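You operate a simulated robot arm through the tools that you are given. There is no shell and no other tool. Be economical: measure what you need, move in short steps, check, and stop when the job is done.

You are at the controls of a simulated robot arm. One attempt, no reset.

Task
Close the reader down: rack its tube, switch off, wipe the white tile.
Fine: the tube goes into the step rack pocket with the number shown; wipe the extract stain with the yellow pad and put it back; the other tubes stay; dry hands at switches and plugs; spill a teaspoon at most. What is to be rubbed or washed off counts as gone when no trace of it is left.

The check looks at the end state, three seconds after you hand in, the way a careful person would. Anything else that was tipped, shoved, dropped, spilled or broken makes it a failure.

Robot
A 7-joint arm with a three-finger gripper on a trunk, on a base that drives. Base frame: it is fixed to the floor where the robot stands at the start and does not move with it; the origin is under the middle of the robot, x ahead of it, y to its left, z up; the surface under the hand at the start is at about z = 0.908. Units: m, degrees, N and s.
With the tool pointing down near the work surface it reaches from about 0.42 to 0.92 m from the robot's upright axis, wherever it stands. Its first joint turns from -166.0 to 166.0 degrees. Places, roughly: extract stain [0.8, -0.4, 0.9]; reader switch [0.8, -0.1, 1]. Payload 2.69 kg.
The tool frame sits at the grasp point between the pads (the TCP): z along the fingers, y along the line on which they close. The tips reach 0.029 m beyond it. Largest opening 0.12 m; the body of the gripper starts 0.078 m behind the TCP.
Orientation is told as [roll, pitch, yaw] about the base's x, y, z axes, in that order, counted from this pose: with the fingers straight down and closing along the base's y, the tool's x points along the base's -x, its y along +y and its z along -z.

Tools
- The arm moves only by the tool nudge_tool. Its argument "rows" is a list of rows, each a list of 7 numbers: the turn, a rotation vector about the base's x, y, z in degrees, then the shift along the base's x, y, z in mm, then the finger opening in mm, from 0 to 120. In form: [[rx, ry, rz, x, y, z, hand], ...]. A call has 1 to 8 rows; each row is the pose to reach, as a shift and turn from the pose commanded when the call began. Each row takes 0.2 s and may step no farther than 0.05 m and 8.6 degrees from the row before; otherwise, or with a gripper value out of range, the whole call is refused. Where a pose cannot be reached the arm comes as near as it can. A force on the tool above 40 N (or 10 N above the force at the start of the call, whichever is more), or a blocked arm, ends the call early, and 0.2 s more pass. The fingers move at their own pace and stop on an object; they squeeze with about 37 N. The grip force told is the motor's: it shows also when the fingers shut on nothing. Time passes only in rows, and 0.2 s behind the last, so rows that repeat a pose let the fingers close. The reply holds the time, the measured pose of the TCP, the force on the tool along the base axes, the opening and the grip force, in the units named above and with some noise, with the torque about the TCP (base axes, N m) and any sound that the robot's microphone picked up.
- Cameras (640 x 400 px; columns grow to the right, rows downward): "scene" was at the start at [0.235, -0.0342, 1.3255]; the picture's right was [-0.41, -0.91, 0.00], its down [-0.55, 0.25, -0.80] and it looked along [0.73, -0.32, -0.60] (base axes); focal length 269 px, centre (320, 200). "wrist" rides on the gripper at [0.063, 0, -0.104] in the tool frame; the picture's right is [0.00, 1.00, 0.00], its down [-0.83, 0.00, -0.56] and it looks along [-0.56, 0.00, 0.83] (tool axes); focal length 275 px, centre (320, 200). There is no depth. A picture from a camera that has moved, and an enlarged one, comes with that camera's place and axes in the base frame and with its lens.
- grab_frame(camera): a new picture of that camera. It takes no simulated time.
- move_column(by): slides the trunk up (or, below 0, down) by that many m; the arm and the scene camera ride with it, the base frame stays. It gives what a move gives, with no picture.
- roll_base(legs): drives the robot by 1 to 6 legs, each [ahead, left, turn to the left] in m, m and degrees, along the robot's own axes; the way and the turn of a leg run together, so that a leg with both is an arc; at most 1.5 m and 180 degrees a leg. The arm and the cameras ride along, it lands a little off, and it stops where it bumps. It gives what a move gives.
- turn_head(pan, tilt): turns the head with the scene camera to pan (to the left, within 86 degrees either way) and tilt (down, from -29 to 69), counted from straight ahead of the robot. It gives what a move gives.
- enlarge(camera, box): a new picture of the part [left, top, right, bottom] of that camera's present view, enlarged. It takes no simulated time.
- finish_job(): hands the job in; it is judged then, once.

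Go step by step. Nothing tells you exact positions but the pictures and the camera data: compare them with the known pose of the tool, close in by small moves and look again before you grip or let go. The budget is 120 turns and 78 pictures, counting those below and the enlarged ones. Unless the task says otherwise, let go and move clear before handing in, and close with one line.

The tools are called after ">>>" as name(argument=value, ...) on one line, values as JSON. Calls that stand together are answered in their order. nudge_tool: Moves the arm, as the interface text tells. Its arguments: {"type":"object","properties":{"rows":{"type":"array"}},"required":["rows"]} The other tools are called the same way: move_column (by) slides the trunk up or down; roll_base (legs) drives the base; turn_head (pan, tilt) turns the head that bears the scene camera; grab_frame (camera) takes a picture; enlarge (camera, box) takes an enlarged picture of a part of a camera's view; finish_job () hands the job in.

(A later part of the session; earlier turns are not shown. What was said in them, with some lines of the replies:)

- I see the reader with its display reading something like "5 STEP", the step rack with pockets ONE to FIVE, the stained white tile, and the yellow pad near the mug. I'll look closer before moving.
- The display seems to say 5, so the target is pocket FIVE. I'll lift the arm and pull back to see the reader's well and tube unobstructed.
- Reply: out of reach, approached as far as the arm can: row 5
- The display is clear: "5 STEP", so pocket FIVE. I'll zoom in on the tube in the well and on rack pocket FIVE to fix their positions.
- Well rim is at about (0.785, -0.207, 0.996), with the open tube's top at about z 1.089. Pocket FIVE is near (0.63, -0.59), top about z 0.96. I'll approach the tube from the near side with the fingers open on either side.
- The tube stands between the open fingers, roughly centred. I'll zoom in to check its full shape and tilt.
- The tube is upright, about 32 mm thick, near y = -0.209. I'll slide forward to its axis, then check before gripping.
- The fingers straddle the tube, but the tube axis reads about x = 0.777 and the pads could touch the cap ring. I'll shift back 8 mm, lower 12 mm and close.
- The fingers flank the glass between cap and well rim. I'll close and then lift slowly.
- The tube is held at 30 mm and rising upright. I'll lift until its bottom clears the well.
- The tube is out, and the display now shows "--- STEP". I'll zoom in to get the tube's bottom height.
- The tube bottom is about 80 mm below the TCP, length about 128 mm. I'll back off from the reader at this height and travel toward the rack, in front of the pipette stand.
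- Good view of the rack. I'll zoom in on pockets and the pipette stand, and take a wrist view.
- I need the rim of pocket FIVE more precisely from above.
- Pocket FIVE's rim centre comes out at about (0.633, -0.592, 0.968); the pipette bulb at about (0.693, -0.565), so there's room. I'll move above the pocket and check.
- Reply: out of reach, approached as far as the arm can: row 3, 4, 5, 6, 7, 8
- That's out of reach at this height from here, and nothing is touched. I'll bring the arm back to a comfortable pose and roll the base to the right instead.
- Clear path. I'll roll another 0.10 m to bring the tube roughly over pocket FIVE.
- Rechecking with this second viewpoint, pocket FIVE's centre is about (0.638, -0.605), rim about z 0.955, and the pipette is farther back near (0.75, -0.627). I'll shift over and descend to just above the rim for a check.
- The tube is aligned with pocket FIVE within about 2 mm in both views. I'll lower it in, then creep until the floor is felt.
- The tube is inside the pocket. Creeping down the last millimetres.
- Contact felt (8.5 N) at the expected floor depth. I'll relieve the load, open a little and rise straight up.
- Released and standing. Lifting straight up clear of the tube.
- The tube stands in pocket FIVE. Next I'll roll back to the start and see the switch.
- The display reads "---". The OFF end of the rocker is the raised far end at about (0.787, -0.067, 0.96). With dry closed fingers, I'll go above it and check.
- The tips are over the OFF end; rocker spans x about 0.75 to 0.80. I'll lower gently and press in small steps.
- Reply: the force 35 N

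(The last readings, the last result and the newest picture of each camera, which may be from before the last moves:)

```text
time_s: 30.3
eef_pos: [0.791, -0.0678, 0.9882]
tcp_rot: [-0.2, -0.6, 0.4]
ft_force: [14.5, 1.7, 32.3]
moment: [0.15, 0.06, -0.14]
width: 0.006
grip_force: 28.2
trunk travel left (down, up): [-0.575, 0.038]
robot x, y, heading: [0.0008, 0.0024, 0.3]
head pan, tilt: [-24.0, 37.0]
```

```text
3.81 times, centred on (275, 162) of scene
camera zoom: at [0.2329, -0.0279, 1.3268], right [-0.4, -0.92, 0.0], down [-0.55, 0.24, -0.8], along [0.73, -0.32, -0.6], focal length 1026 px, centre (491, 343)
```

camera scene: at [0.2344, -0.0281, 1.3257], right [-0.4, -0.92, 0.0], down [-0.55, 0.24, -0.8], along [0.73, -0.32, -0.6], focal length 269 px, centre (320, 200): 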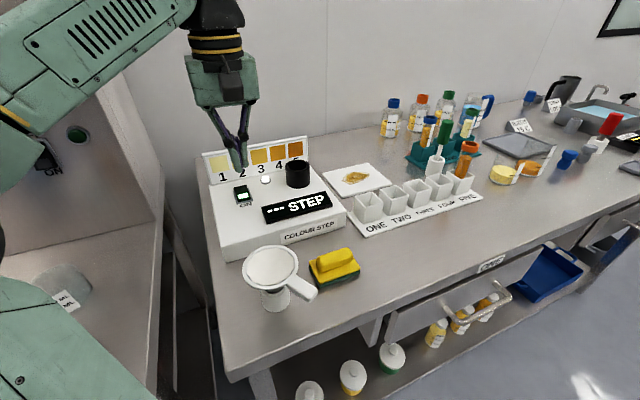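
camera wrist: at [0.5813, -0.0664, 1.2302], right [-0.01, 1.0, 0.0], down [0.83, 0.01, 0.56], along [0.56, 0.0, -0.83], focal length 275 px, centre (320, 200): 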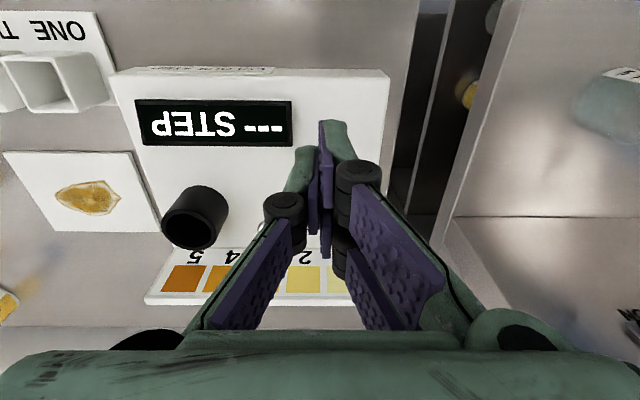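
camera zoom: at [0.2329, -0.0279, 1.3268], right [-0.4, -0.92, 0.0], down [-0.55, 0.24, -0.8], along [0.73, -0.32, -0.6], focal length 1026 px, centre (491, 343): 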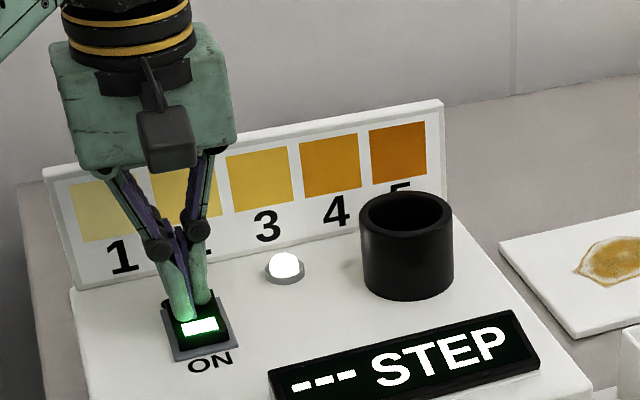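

The tips touched the rocker closer to its middle and it hasn't flipped (light still on). I'll lift, look, and press farther out on the OFF end.

>>> nudge_tool(rows=[[0, 0, 0, 0, 0, 8, 0], [0, 0, 0, 0, 0, 20, 0], [0, 0, 0, 4, 0, 35, 0], [0, 0, 0, 8, 0, 35, 0]])

>>> enlarge(camera="scene", box=[210, 120, 300, 210])

```text
time_s: 31.3
eef_pos: [0.8015, -0.0679, 1.0181]
tcp_rot: [0.0, 0.0, 0.4]
ft_force: [0.5, 0.5, -0.3]
moment: [0.0, 0.01, 0.01]
width: 0.0
grip_force: 28.9
trunk travel left (down, up): [-0.575, 0.038]
robot x, y, heading: [-0.0025, 0.0035, 0.5]
head pan, tilt: [-24.0, 37.0]
```

```text
4.44 times, centred on (255, 165) of scene
camera zoom: at [0.2345, -0.0283, 1.3256], right [-0.4, -0.92, 0.0], down [-0.55, 0.24, -0.8], along [0.73, -0.32, -0.6], focal length 1197 px, centre (609, 356)
```

zoom: 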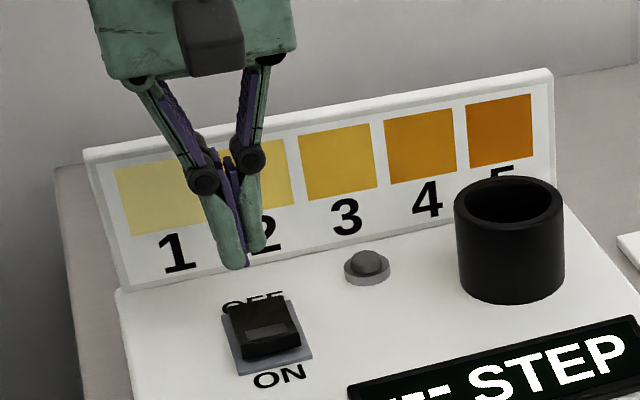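

The rocker has flipped: the lamp and switch light are off, and the raised end is now the ON end. I'll back the arm away and check the display, then view the pad.

>>> nudge_tool(rows=[[0, 0, 0, -20, 0, 30, 0], [0, 0, 0, -60, 0, 50, 30], [0, 0, 0, -100, -15, 60, 60], [0, 0, 0, -140, -40, 60, 90], [0, 0, 0, -180, -65, 60, 90], [0, 0, 0, -220, -90, 60, 90]])

>>> grab_frame(camera="wrist")

>>> grab_frame(camera="scene")

```text
time_s: 32.7
eef_pos: [0.5797, -0.1579, 1.0751]
tcp_rot: [0.0, 0.1, 0.4]
ft_force: [-0.1, 0.1, -0.6]
moment: [-0.05, 0.03, 0.03]
width: 0.0838
grip_force: 0.0
trunk travel left (down, up): [-0.575, 0.038]
robot x, y, heading: [-0.0029, 0.0065, 0.3]
head pan, tilt: [-24.0, 37.0]
```

```text
35 pictures are left
camera wrist: at [0.516, -0.1586, 1.181], right [-0.01, 1.0, 0.0], down [0.83, 0.01, 0.56], along [0.56, 0.01, -0.83], focal length 275 px, centre (320, 200)
```

wrist: 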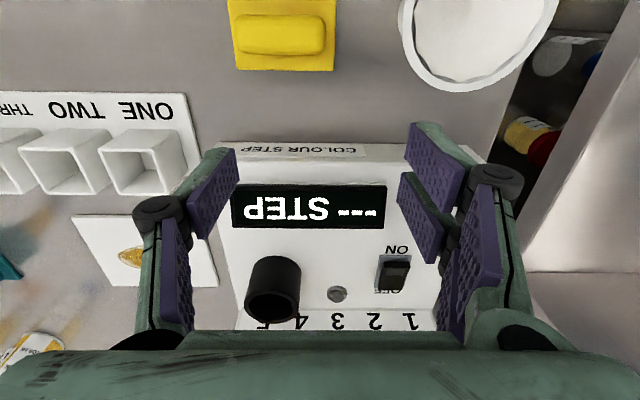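

```text
34 pictures are left
camera scene: at [0.2342, -0.0286, 1.3257], right [-0.4, -0.92, 0.0], down [-0.55, 0.24, -0.8], along [0.73, -0.32, -0.6], focal length 269 px, centre (320, 200)
```

scene: 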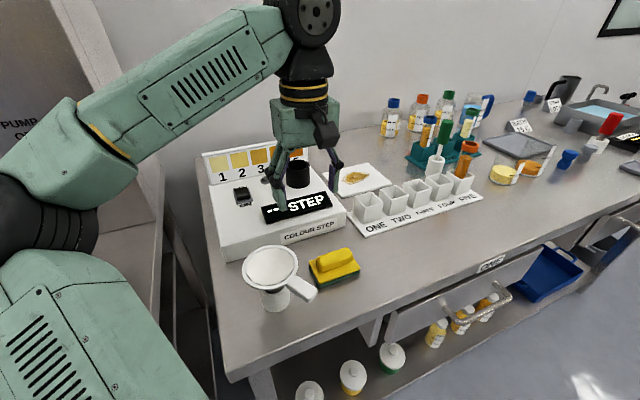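

The lamp and rocker show OFF. Now the pad: its handle ridge runs along y at about (0.525, -0.185), so I'll turn the gripper 90 degrees and hover above it.

>>> nudge_tool(rows=[[0, 0, 8.5, -7, -4, 0, 90], [0, 0, 17, -14, -8, 0, 90], [0, 0, 25.5, -21, -11, 0, 90], [0, 0, 34, -28, -15, 0, 90], [0, 0, 42.5, -35, -18, 0, 90], [0, 0, 51, -42, -22, 0, 90], [0, 0, 59.5, -49, -25, 0, 90], [0, 0, 68, -55, -27, 0, 90]])

>>> nudge_tool(rows=[[0, 0, 8, 0, 0, 0, 90], [0, 0, 15, 0, 0, 0, 90], [0, 0, 21.6, 0, 0, 0, 90], [0, 0, 21.6, 0, 0, 0, 90]])

>>> grab_frame(camera="wrist")

>>> enlarge(camera="scene", box=[230, 200, 400, 320])

```text
time_s: 34.5
eef_pos: [0.5244, -0.1856, 1.0776]
tcp_rot: [0.0, 0.0, 68.5]
ft_force: [0.9, 0.0, 0.1]
moment: [-0.02, 0.01, -0.01]
width: 0.0902
grip_force: 0.1
trunk travel left (down, up): [-0.575, 0.038]
robot x, y, heading: [-0.0006, 0.0053, 0.6]
head pan, tilt: [-24.0, 37.0]
```

```text
time_s: 35.5
eef_pos: [0.5239, -0.1859, 1.0785]
tcp_rot: [0.0, 0.0, 90.0]
ft_force: [0.2, 0.4, 0.2]
moment: [-0.01, -0.02, 0.01]
width: 0.0899
grip_force: 0.2
trunk travel left (down, up): [-0.575, 0.038]
robot x, y, heading: [-0.001, 0.0021, 0.2]
head pan, tilt: [-24.0, 37.0]
```

```text
33 pictures are left
camera wrist: at [0.5235, -0.248, 1.1835], right [-1.0, 0.0, 0.0], down [0.0, 0.83, 0.56], along [0.0, 0.56, -0.83], focal length 275 px, centre (320, 200)
```

wrist: 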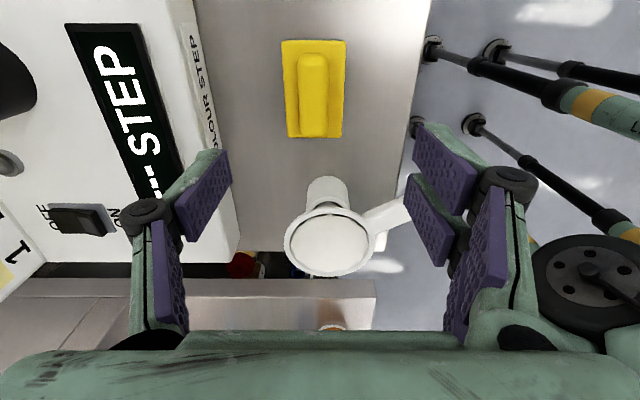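

```text
3.33 times, centred on (315, 260) of scene
camera zoom: at [0.2344, -0.0283, 1.3257], right [-0.4, -0.92, 0.0], down [-0.55, 0.24, -0.8], along [0.73, -0.32, -0.6], focal length 898 px, centre (337, 0)
```

zoom: 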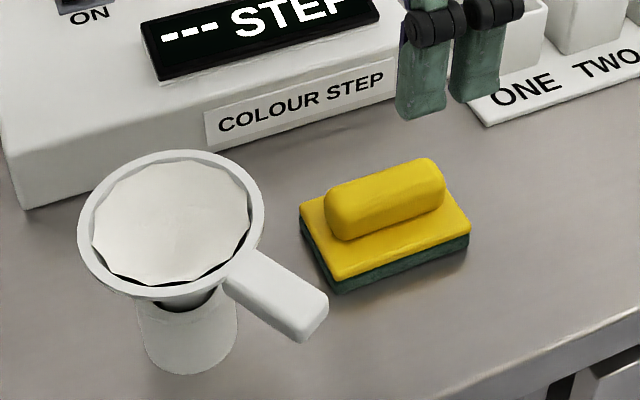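

The pad handle is about 22 mm wide, centre near (0.528, -0.19), top about z 0.95. I'll lower in two stages.

>>> nudge_tool(rows=[[0, 0, 0, 2, -2, -25, 80], [0, 0, 0, 4, -4, -50, 70], [0, 0, 0, 4, -4, -75, 60], [0, 0, 0, 4, -4, -95, 60], [0, 0, 0, 4, -4, -95, 60]])

>>> enlarge(camera="scene", box=[270, 190, 400, 300])

>>> grab_frame(camera="wrist")

```text
time_s: 36.7
eef_pos: [0.5286, -0.1909, 0.9805]
tcp_rot: [0.0, 0.0, 89.9]
ft_force: [-0.5, 0.9, -0.6]
moment: [0.0, 0.0, -0.02]
width: 0.0599
grip_force: 0.1
trunk travel left (down, up): [-0.575, 0.038]
robot x, y, heading: [-0.0041, 0.0073, 0.5]
head pan, tilt: [-24.0, 37.0]
```

```text
3.64 times, centred on (335, 245) of scene
camera zoom: at [0.2344, -0.0283, 1.3257], right [-0.4, -0.92, 0.0], down [-0.55, 0.24, -0.8], along [0.73, -0.32, -0.6], focal length 979 px, centre (266, 36)
```

zoom: 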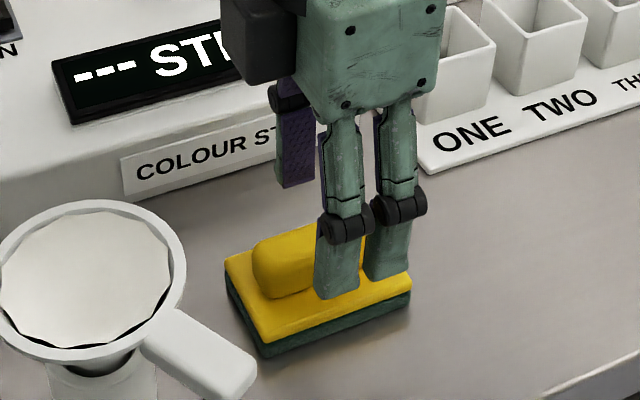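

```text
30 pictures are left
camera wrist: at [0.5262, -0.2532, 1.0862], right [-1.0, 0.0, 0.0], down [0.0, 0.83, 0.56], along [0.0, 0.56, -0.83], focal length 275 px, centre (320, 200)
```

wrist: 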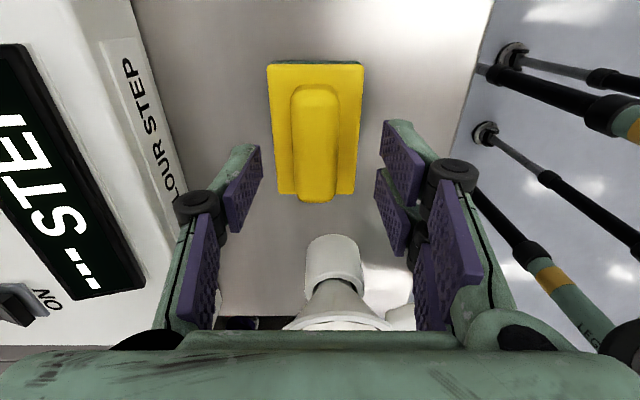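

The handle is centred between the fingers. Lowering 19 mm and closing on it.

>>> nudge_tool(rows=[[0, 0, 0, 0, -1, -10, 60], [0, 0, 0, 0, -1, -17, 60], [0, 0, 0, 0, -1, -19, 45], [0, 0, 0, 0, -1, -19, 25], [0, 0, 0, 0, -1, -19, 10], [0, 0, 0, 0, -1, -19, 10]])

>>> enlarge(camera="scene", box=[270, 190, 400, 300])

```text
time_s: 38.1
eef_pos: [0.5288, -0.1909, 0.9647]
tcp_rot: [0.1, -0.1, 89.9]
ft_force: [0.0, 0.7, 1.0]
moment: [0.01, 0.0, -0.01]
width: 0.0254
grip_force: 28.6
trunk travel left (down, up): [-0.575, 0.038]
robot x, y, heading: [0.0029, 0.0064, 0.4]
head pan, tilt: [-24.0, 37.0]
```

```text
3.64 times, centred on (335, 245) of scene
camera zoom: at [0.2345, -0.0283, 1.3257], right [-0.4, -0.92, 0.0], down [-0.55, 0.24, -0.8], along [0.73, -0.32, -0.6], focal length 979 px, centre (266, 36)
```

zoom: 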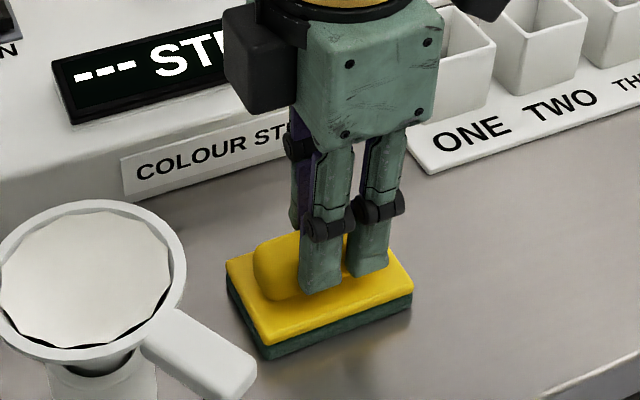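

The handle is gripped firmly. I'll lift it straight up, then roll the base a bit right so the tile is within comfortable reach.

>>> nudge_tool(rows=[[0, 0, 0, 0, 0, 15, 10], [0, 0, 0, 0, 0, 45, 10], [0, 0, 0, 0, 0, 80, 10], [0, 0, 0, 0, 0, 115, 10], [0, 0, 0, 0, 0, 115, 10]])

>>> roll_base(legs=[[0, -0.16, 0]])

>>> nudge_tool(rows=[[0, 0, 0, 35, 0, 0, 10], [0, 0, 0, 75, -5, 0, 10], [0, 0, 0, 115, -10, 0, 10], [0, 0, 0, 150, -10, 0, 10], [0, 0, 0, 150, -10, 0, 10]])

>>> grab_frame(camera="scene")

>>> grab_frame(camera="wrist")

```text
time_s: 39.3
eef_pos: [0.5301, -0.192, 1.0792]
tcp_rot: [0.1, 0.0, 90.0]
ft_force: [-0.3, 0.2, -0.7]
moment: [0.0, -0.01, -0.01]
width: 0.0253
grip_force: 37.3
trunk travel left (down, up): [-0.575, 0.038]
robot x, y, heading: [-0.0007, 0.0041, 0.3]
head pan, tilt: [-24.0, 37.0]
```

```text
time_s: 41.1
eef_pos: [0.532, -0.3482, 1.0803]
tcp_rot: [-0.1, 0.0, 89.9]
ft_force: [-0.4, 0.0, -0.2]
moment: [0.02, 0.02, 0.01]
width: 0.0251
grip_force: 37.0
trunk travel left (down, up): [-0.575, 0.038]
robot x, y, heading: [-0.0024, -0.1507, 0.2]
head pan, tilt: [-24.0, 37.0]
```

```text
time_s: 42.3
eef_pos: [0.6793, -0.3564, 1.0788]
tcp_rot: [0.0, 0.0, 89.8]
ft_force: [0.2, 0.0, -1.0]
moment: [-0.01, 0.01, -0.01]
width: 0.0251
grip_force: 36.6
trunk travel left (down, up): [-0.575, 0.038]
robot x, y, heading: [0.0024, -0.1562, 0.3]
head pan, tilt: [-24.0, 37.0]
```

```text
28 pictures are left
camera scene: at [0.2352, -0.1852, 1.3257], right [-0.4, -0.92, 0.0], down [-0.55, 0.24, -0.8], along [0.73, -0.32, -0.6], focal length 269 px, centre (320, 200)
```

scene: 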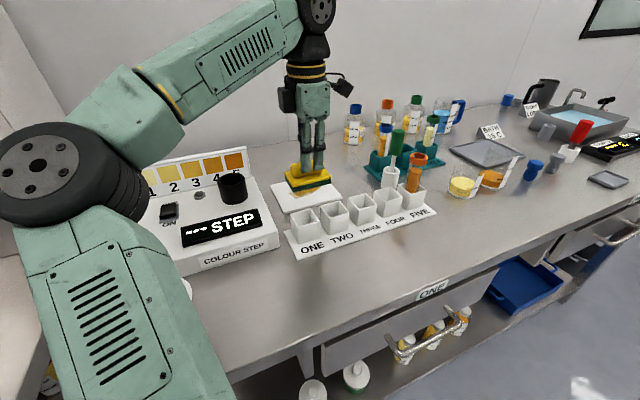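

```text
27 pictures are left
camera wrist: at [0.6782, -0.4194, 1.1838], right [-1.0, 0.0, 0.0], down [0.0, 0.83, 0.56], along [0.0, 0.56, -0.83], focal length 275 px, centre (320, 200)
```

wrist: 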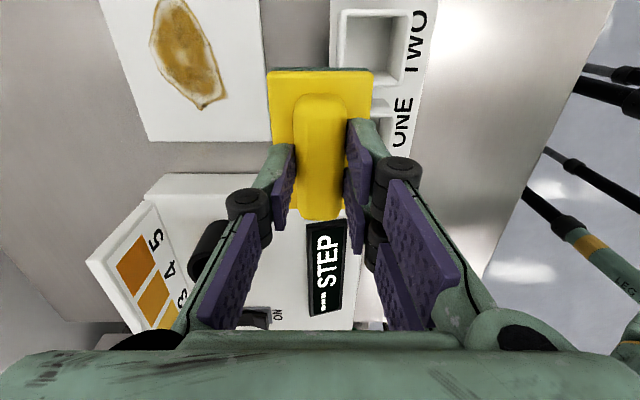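

From here the stain spans x about 0.764–0.821, y about -0.435 to -0.345; the tile x 0.727–0.854, y about -0.455 to -0.313. I'll come over the middle and lower gently until contact.

>>> nudge_tool(rows=[[0, 0, 0, 40, -10, -5, 10], [0, 0, 0, 80, -20, -20, 10], [0, 0, 0, 105, -27, -45, 10], [0, 0, 0, 105, -27, -70, 10], [0, 0, 0, 105, -27, -90, 10], [0, 0, 0, 105, -27, -98, 10], [0, 0, 0, 105, -27, -102, 10], [0, 0, 0, 105, -27, -105, 10]])

>>> enlarge(camera="scene", box=[240, 120, 380, 230])

```text
time_s: 44.1
eef_pos: [0.7871, -0.386, 0.9769]
tcp_rot: [0.0, 0.0, 90.0]
ft_force: [0.4, -0.7, -0.4]
moment: [-0.01, 0.02, 0.01]
width: 0.0252
grip_force: 37.5
trunk travel left (down, up): [-0.575, 0.038]
robot x, y, heading: [-0.0046, -0.1511, 0.1]
head pan, tilt: [-24.0, 37.0]
```

```text
3.64 times, centred on (310, 175) of scene
camera zoom: at [0.2353, -0.1853, 1.3257], right [-0.4, -0.92, 0.0], down [-0.55, 0.24, -0.8], along [0.73, -0.32, -0.6], focal length 979 px, centre (356, 291)
```

zoom: 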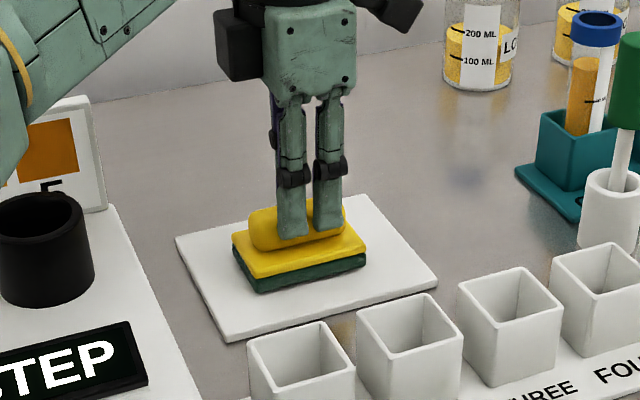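

Pad is centred over the tile just above contact. Creep down.

>>> nudge_tool(rows=[[0, 0, 0, 0, 0, -2, 10], [0, 0, 0, 0, 0, -4, 10], [0, 0, 0, 0, 0, -5, 10]])

```text
time_s: 44.9
eef_pos: [0.7839, -0.3857, 0.9735]
tcp_rot: [-0.3, 0.1, 89.9]
ft_force: [4.6, -1.2, 16.1]
moment: [0.5, 0.05, -0.07]
width: 0.0251
grip_force: 36.8
trunk travel left (down, up): [-0.575, 0.038]
robot x, y, heading: [-0.002, -0.1529, 0.1]
head pan, tilt: [-24.0, 37.0]
```

Light contact (16 N). I'll do a first short set of strokes along y.

>>> nudge_tool(rows=[[0, 0, 0, 0, -12, 0, 10], [0, 0, 0, 0, -22, 0, 10], [0, 0, 0, 0, -5, 0, 10], [0, 0, 0, 0, 12, 0, 10], [0, 0, 0, 0, 24, 0, 10], [0, 0, 0, 0, 10, 0, 10], [0, 0, 0, 0, 0, 0, 10]])

>>> enlarge(camera="scene", box=[240, 120, 380, 230])

```text
time_s: 46.5
eef_pos: [0.7854, -0.3822, 0.9714]
tcp_rot: [-0.2, 0.0, 89.9]
ft_force: [-0.1, 6.4, 18.0]
moment: [0.14, 0.1, -0.06]
width: 0.0251
grip_force: 37.4
trunk travel left (down, up): [-0.575, 0.038]
robot x, y, heading: [-0.0019, -0.1514, 0.0]
head pan, tilt: [-24.0, 37.0]
```

```text
3.64 times, centred on (310, 175) of scene
camera zoom: at [0.2337, -0.1841, 1.3262], right [-0.4, -0.92, 0.0], down [-0.55, 0.24, -0.8], along [0.73, -0.32, -0.6], focal length 979 px, centre (356, 291)
```

zoom: 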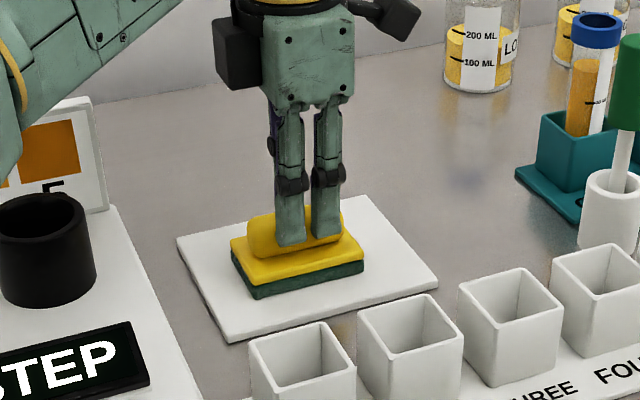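

The tile stayed put. Now I'll wipe the back strip and the front strip with overlapping strokes.

>>> nudge_tool(rows=[[0, 0, 0, 12, 0, 0, 10], [0, 0, 0, 22, -12, 0, 10], [0, 0, 0, 24, -25, 0, 10], [0, 0, 0, 24, -5, 0, 10], [0, 0, 0, 24, 14, 0, 10], [0, 0, 0, 24, 25, 0, 10], [0, 0, 0, 33, 10, 0, 10], [0, 0, 0, 33, -10, 0, 10]])

>>> nudge_tool(rows=[[0, 0, 0, 0, -12, 0, 10], [0, 0, 0, -20, -15, 0, 10], [0, 0, 0, -38, -15, 0, 10], [0, 0, 0, -47, -8, 0, 10], [0, 0, 0, -47, 12, 0, 10], [0, 0, 0, -47, 32, 0, 10], [0, 0, 0, -33, 20, 0, 10], [0, 0, 0, -33, 5, 0, 10]])

```text
time_s: 48.3
eef_pos: [0.8206, -0.393, 0.9728]
tcp_rot: [-0.1, 0.0, 89.8]
ft_force: [-0.6, 3.6, 14.8]
moment: [-0.03, 0.13, 0.0]
width: 0.0254
grip_force: 36.3
trunk travel left (down, up): [-0.575, 0.038]
robot x, y, heading: [0.0013, -0.1521, 0.4]
head pan, tilt: [-24.0, 37.0]
```

```text
time_s: 50.1
eef_pos: [0.7863, -0.3884, 0.9724]
tcp_rot: [-0.2, -0.1, 90.0]
ft_force: [-0.7, 6.9, 17.5]
moment: [0.01, 0.1, -0.07]
width: 0.025
grip_force: 36.9
trunk travel left (down, up): [-0.575, 0.038]
robot x, y, heading: [-0.0021, -0.1532, 0.3]
head pan, tilt: [-24.0, 37.0]
```

Now lift and look for any residue.

>>> nudge_tool(rows=[[0, 0, 0, 0, 0, 20, 10], [0, 0, 0, 0, 0, 50, 10], [0, 0, 0, 0, 0, 85, 10], [0, 0, 0, 0, 0, 110, 10], [0, 0, 0, -30, 0, 115, 10], [0, 0, 0, -70, 0, 110, 10]])

>>> enlarge(camera="wrist", box=[40, 0, 320, 200])

>>> enlarge(camera="scene", box=[260, 150, 380, 225])

```text
time_s: 51.5
eef_pos: [0.7178, -0.3897, 1.0804]
tcp_rot: [0.0, -0.1, 89.9]
ft_force: [-1.2, -0.8, -0.2]
moment: [0.02, -0.05, -0.01]
width: 0.025
grip_force: 36.8
trunk travel left (down, up): [-0.575, 0.038]
robot x, y, heading: [-0.0021, -0.152, 0.5]
head pan, tilt: [-24.0, 37.0]
```

```text
2.00 times, centred on (180, 100) of wrist
camera zoom: at [0.7164, -0.4526, 1.1855], right [-1.0, 0.0, 0.0], down [0.0, 0.83, 0.56], along [0.0, 0.56, -0.83], focal length 551 px, centre (600, 400)
```

zoom: 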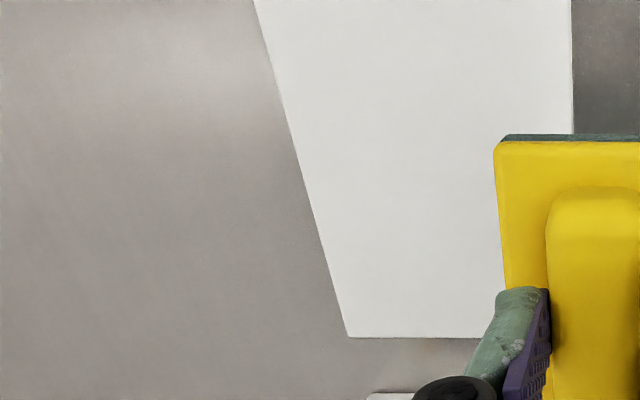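

```text
5.33 times, centred on (320, 188) of scene
camera zoom: at [0.2351, -0.1851, 1.3258], right [-0.4, -0.92, 0.0], down [-0.55, 0.24, -0.8], along [0.73, -0.32, -0.6], focal length 1436 px, centre (320, 267)
```

zoom: 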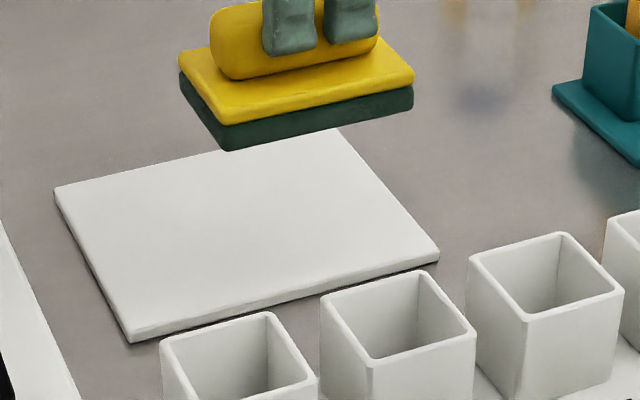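

The tile looks clean and unmoved. I'll return the pad: back over the bench, roll left, and hover above its original spot.

>>> nudge_tool(rows=[[0, 0, 0, -40, 5, 0, 10], [0, 0, 0, -85, 15, 0, 10], [0, 0, 0, -130, 30, 0, 10], [0, 0, 0, -170, 40, 0, 10], [0, 0, 0, -188, 40, 0, 10], [0, 0, 0, -188, 40, 0, 10]])

>>> enlarge(camera="scene", box=[240, 100, 440, 260])

>>> roll_base(legs=[[0, 0.152, 0]])

```text
time_s: 52.9
eef_pos: [0.5293, -0.3512, 1.0799]
tcp_rot: [0.0, 0.0, 90.0]
ft_force: [-0.2, -0.7, -0.6]
moment: [0.0, 0.0, -0.01]
width: 0.0252
grip_force: 37.5
trunk travel left (down, up): [-0.575, 0.038]
robot x, y, heading: [-0.0001, -0.1559, 0.1]
head pan, tilt: [-24.0, 37.0]
```

```text
2.50 times, centred on (340, 180) of scene
camera zoom: at [0.2353, -0.1852, 1.3257], right [-0.4, -0.92, 0.0], down [-0.55, 0.24, -0.8], along [0.73, -0.32, -0.6], focal length 673 px, centre (270, 250)
```

zoom: 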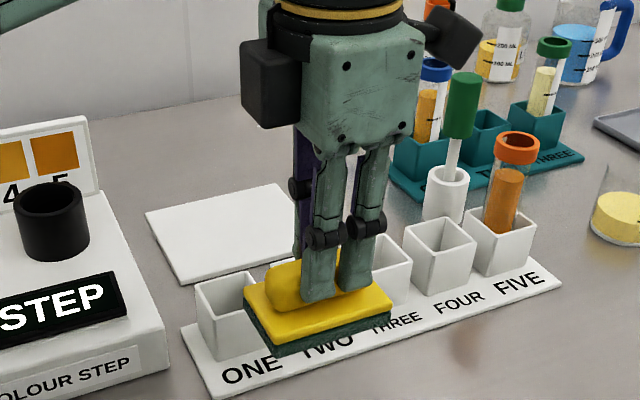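

```text
time_s: 54.7
eef_pos: [0.5297, -0.2005, 1.0806]
tcp_rot: [0.0, 0.0, 89.8]
ft_force: [-0.4, -0.6, -1.0]
moment: [0.0, -0.01, -0.01]
width: 0.0254
grip_force: 37.0
trunk travel left (down, up): [-0.575, 0.038]
robot x, y, heading: [-0.0026, 0.0032, 0.1]
head pan, tilt: [-24.0, 37.0]
```

The pad is 9 mm short of its original y. I'll correct and lower until it touches.

>>> nudge_tool(rows=[[0, 0, 0, -1, 9, 0, 10], [0, 0, 0, -1, 9, -35, 10], [0, 0, 0, -1, 9, -70, 10], [0, 0, 0, -1, 9, -95, 10], [0, 0, 0, -1, 9, -108, 10], [0, 0, 0, -1, 9, -112, 10], [0, 0, 0, -1, 9, -115, 10], [0, 0, 0, -1, 9, -117, 10]])

>>> enlarge(camera="scene", box=[270, 190, 400, 300])

```text
time_s: 56.5
eef_pos: [0.5268, -0.1934, 0.963]
tcp_rot: [-0.1, 0.1, 89.7]
ft_force: [1.0, -0.4, 13.6]
moment: [0.32, 0.09, -0.03]
width: 0.025
grip_force: 36.8
trunk travel left (down, up): [-0.575, 0.038]
robot x, y, heading: [0.0003, -0.0045, 0.2]
head pan, tilt: [-24.0, 37.0]
```

```text
3.64 times, centred on (335, 245) of scene
camera zoom: at [0.2339, -0.0348, 1.3262], right [-0.4, -0.92, 0.0], down [-0.55, 0.24, -0.8], along [0.73, -0.32, -0.6], focal length 979 px, centre (266, 36)
```

zoom: 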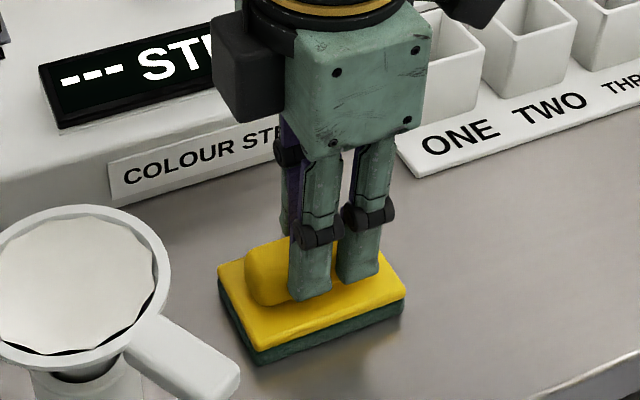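

The pad is down on its original spot. Releasing and lifting clear.

>>> nudge_tool(rows=[[0, 0, 0, 0, 0, 1, 10], [0, 0, 0, 0, 0, 1, 30], [0, 0, 0, 0, 0, 1, 50], [0, 0, 0, 0, 0, 1, 60], [0, 0, 0, 0, 0, 30, 60], [0, 0, 0, 0, 0, 70, 60], [0, 0, 0, 0, 0, 110, 60], [0, 0, 0, 0, -20, 150, 60]])

>>> grab_frame(camera="scene")

```text
time_s: 58.3
eef_pos: [0.5305, -0.2127, 1.1112]
tcp_rot: [0.1, -0.1, 89.7]
ft_force: [0.6, 0.0, -0.2]
moment: [0.01, 0.0, -0.01]
width: 0.0601
grip_force: 0.0
trunk travel left (down, up): [-0.575, 0.038]
robot x, y, heading: [0.0008, -0.0022, 0.3]
head pan, tilt: [-24.0, 37.0]
```

```text
20 pictures are left
camera scene: at [0.2343, -0.0354, 1.3257], right [-0.4, -0.92, 0.0], down [-0.55, 0.24, -0.8], along [0.73, -0.32, -0.6], focal length 269 px, centre (320, 200)
```

scene: 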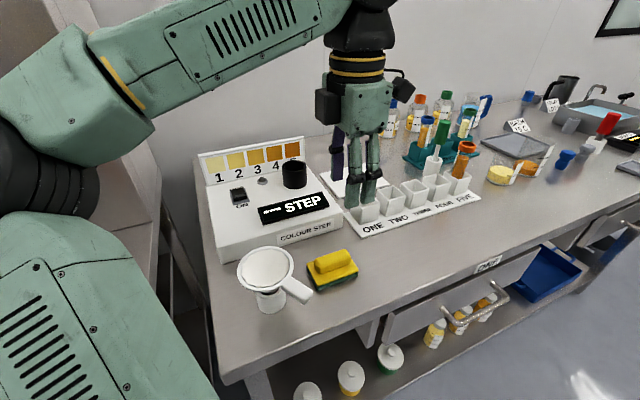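

Everything is back in place. I'll shift the arm aside for one last unobstructed look at the tile and the switch.

>>> nudge_tool(rows=[[0, 0, 0, 0, 40, 0, 60], [0, 0, 0, 0, 80, 0, 60], [0, 0, 0, 0, 120, 0, 60], [0, 0, 0, 0, 160, 0, 60], [0, 0, 0, 0, 160, 0, 60]])

>>> enlarge(camera="scene", box=[300, 140, 420, 215])

>>> enlarge(camera="scene", box=[190, 100, 490, 300])

```text
time_s: 59.5
eef_pos: [0.5244, -0.0535, 1.1123]
tcp_rot: [0.0, 0.0, 89.7]
ft_force: [0.5, 0.7, -1.2]
moment: [0.0, -0.02, -0.01]
width: 0.0601
grip_force: 0.0
trunk travel left (down, up): [-0.575, 0.038]
robot x, y, heading: [0.0017, -0.0006, 0.4]
head pan, tilt: [-24.0, 37.0]
```

```text
5.33 times, centred on (360, 178) of scene
camera zoom: at [0.2345, -0.0351, 1.3257], right [-0.4, -0.92, 0.0], down [-0.55, 0.24, -0.8], along [0.73, -0.32, -0.6], focal length 1436 px, centre (107, 320)
```

zoom: 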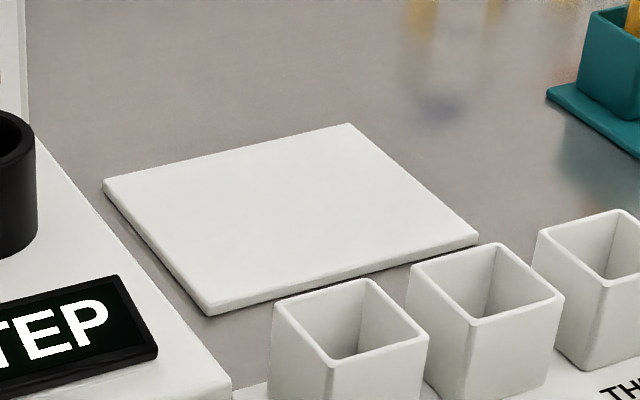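

```text
2.00 times, centred on (340, 200) of scene
camera zoom: at [0.2345, -0.0351, 1.3257], right [-0.4, -0.92, 0.0], down [-0.55, 0.24, -0.8], along [0.73, -0.32, -0.6], focal length 538 px, centre (280, 200)
```

zoom: 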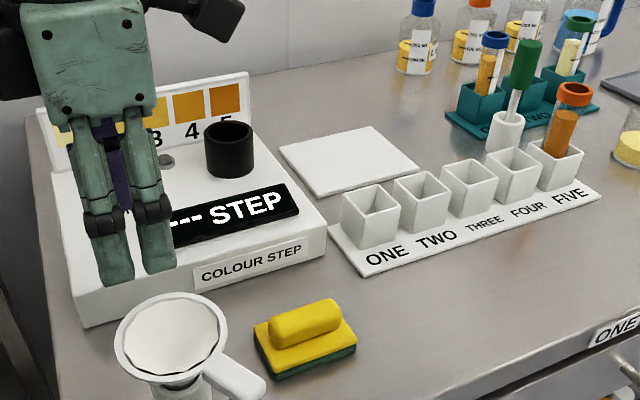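

The tile is spotless, the tube stands in pocket FIVE, the pad is back and the switch is off. The arm is clear, so I'm handing in.

>>> finish_job()

```text
The job is handed in.
```

The job is handed in: the tube is in pocket FIVE (the display read 5), the reader is switched off, the tile is wiped clean, and the yellow pad is back in its place. The rocker and lamp show off, but the display still reads "--- STEP".
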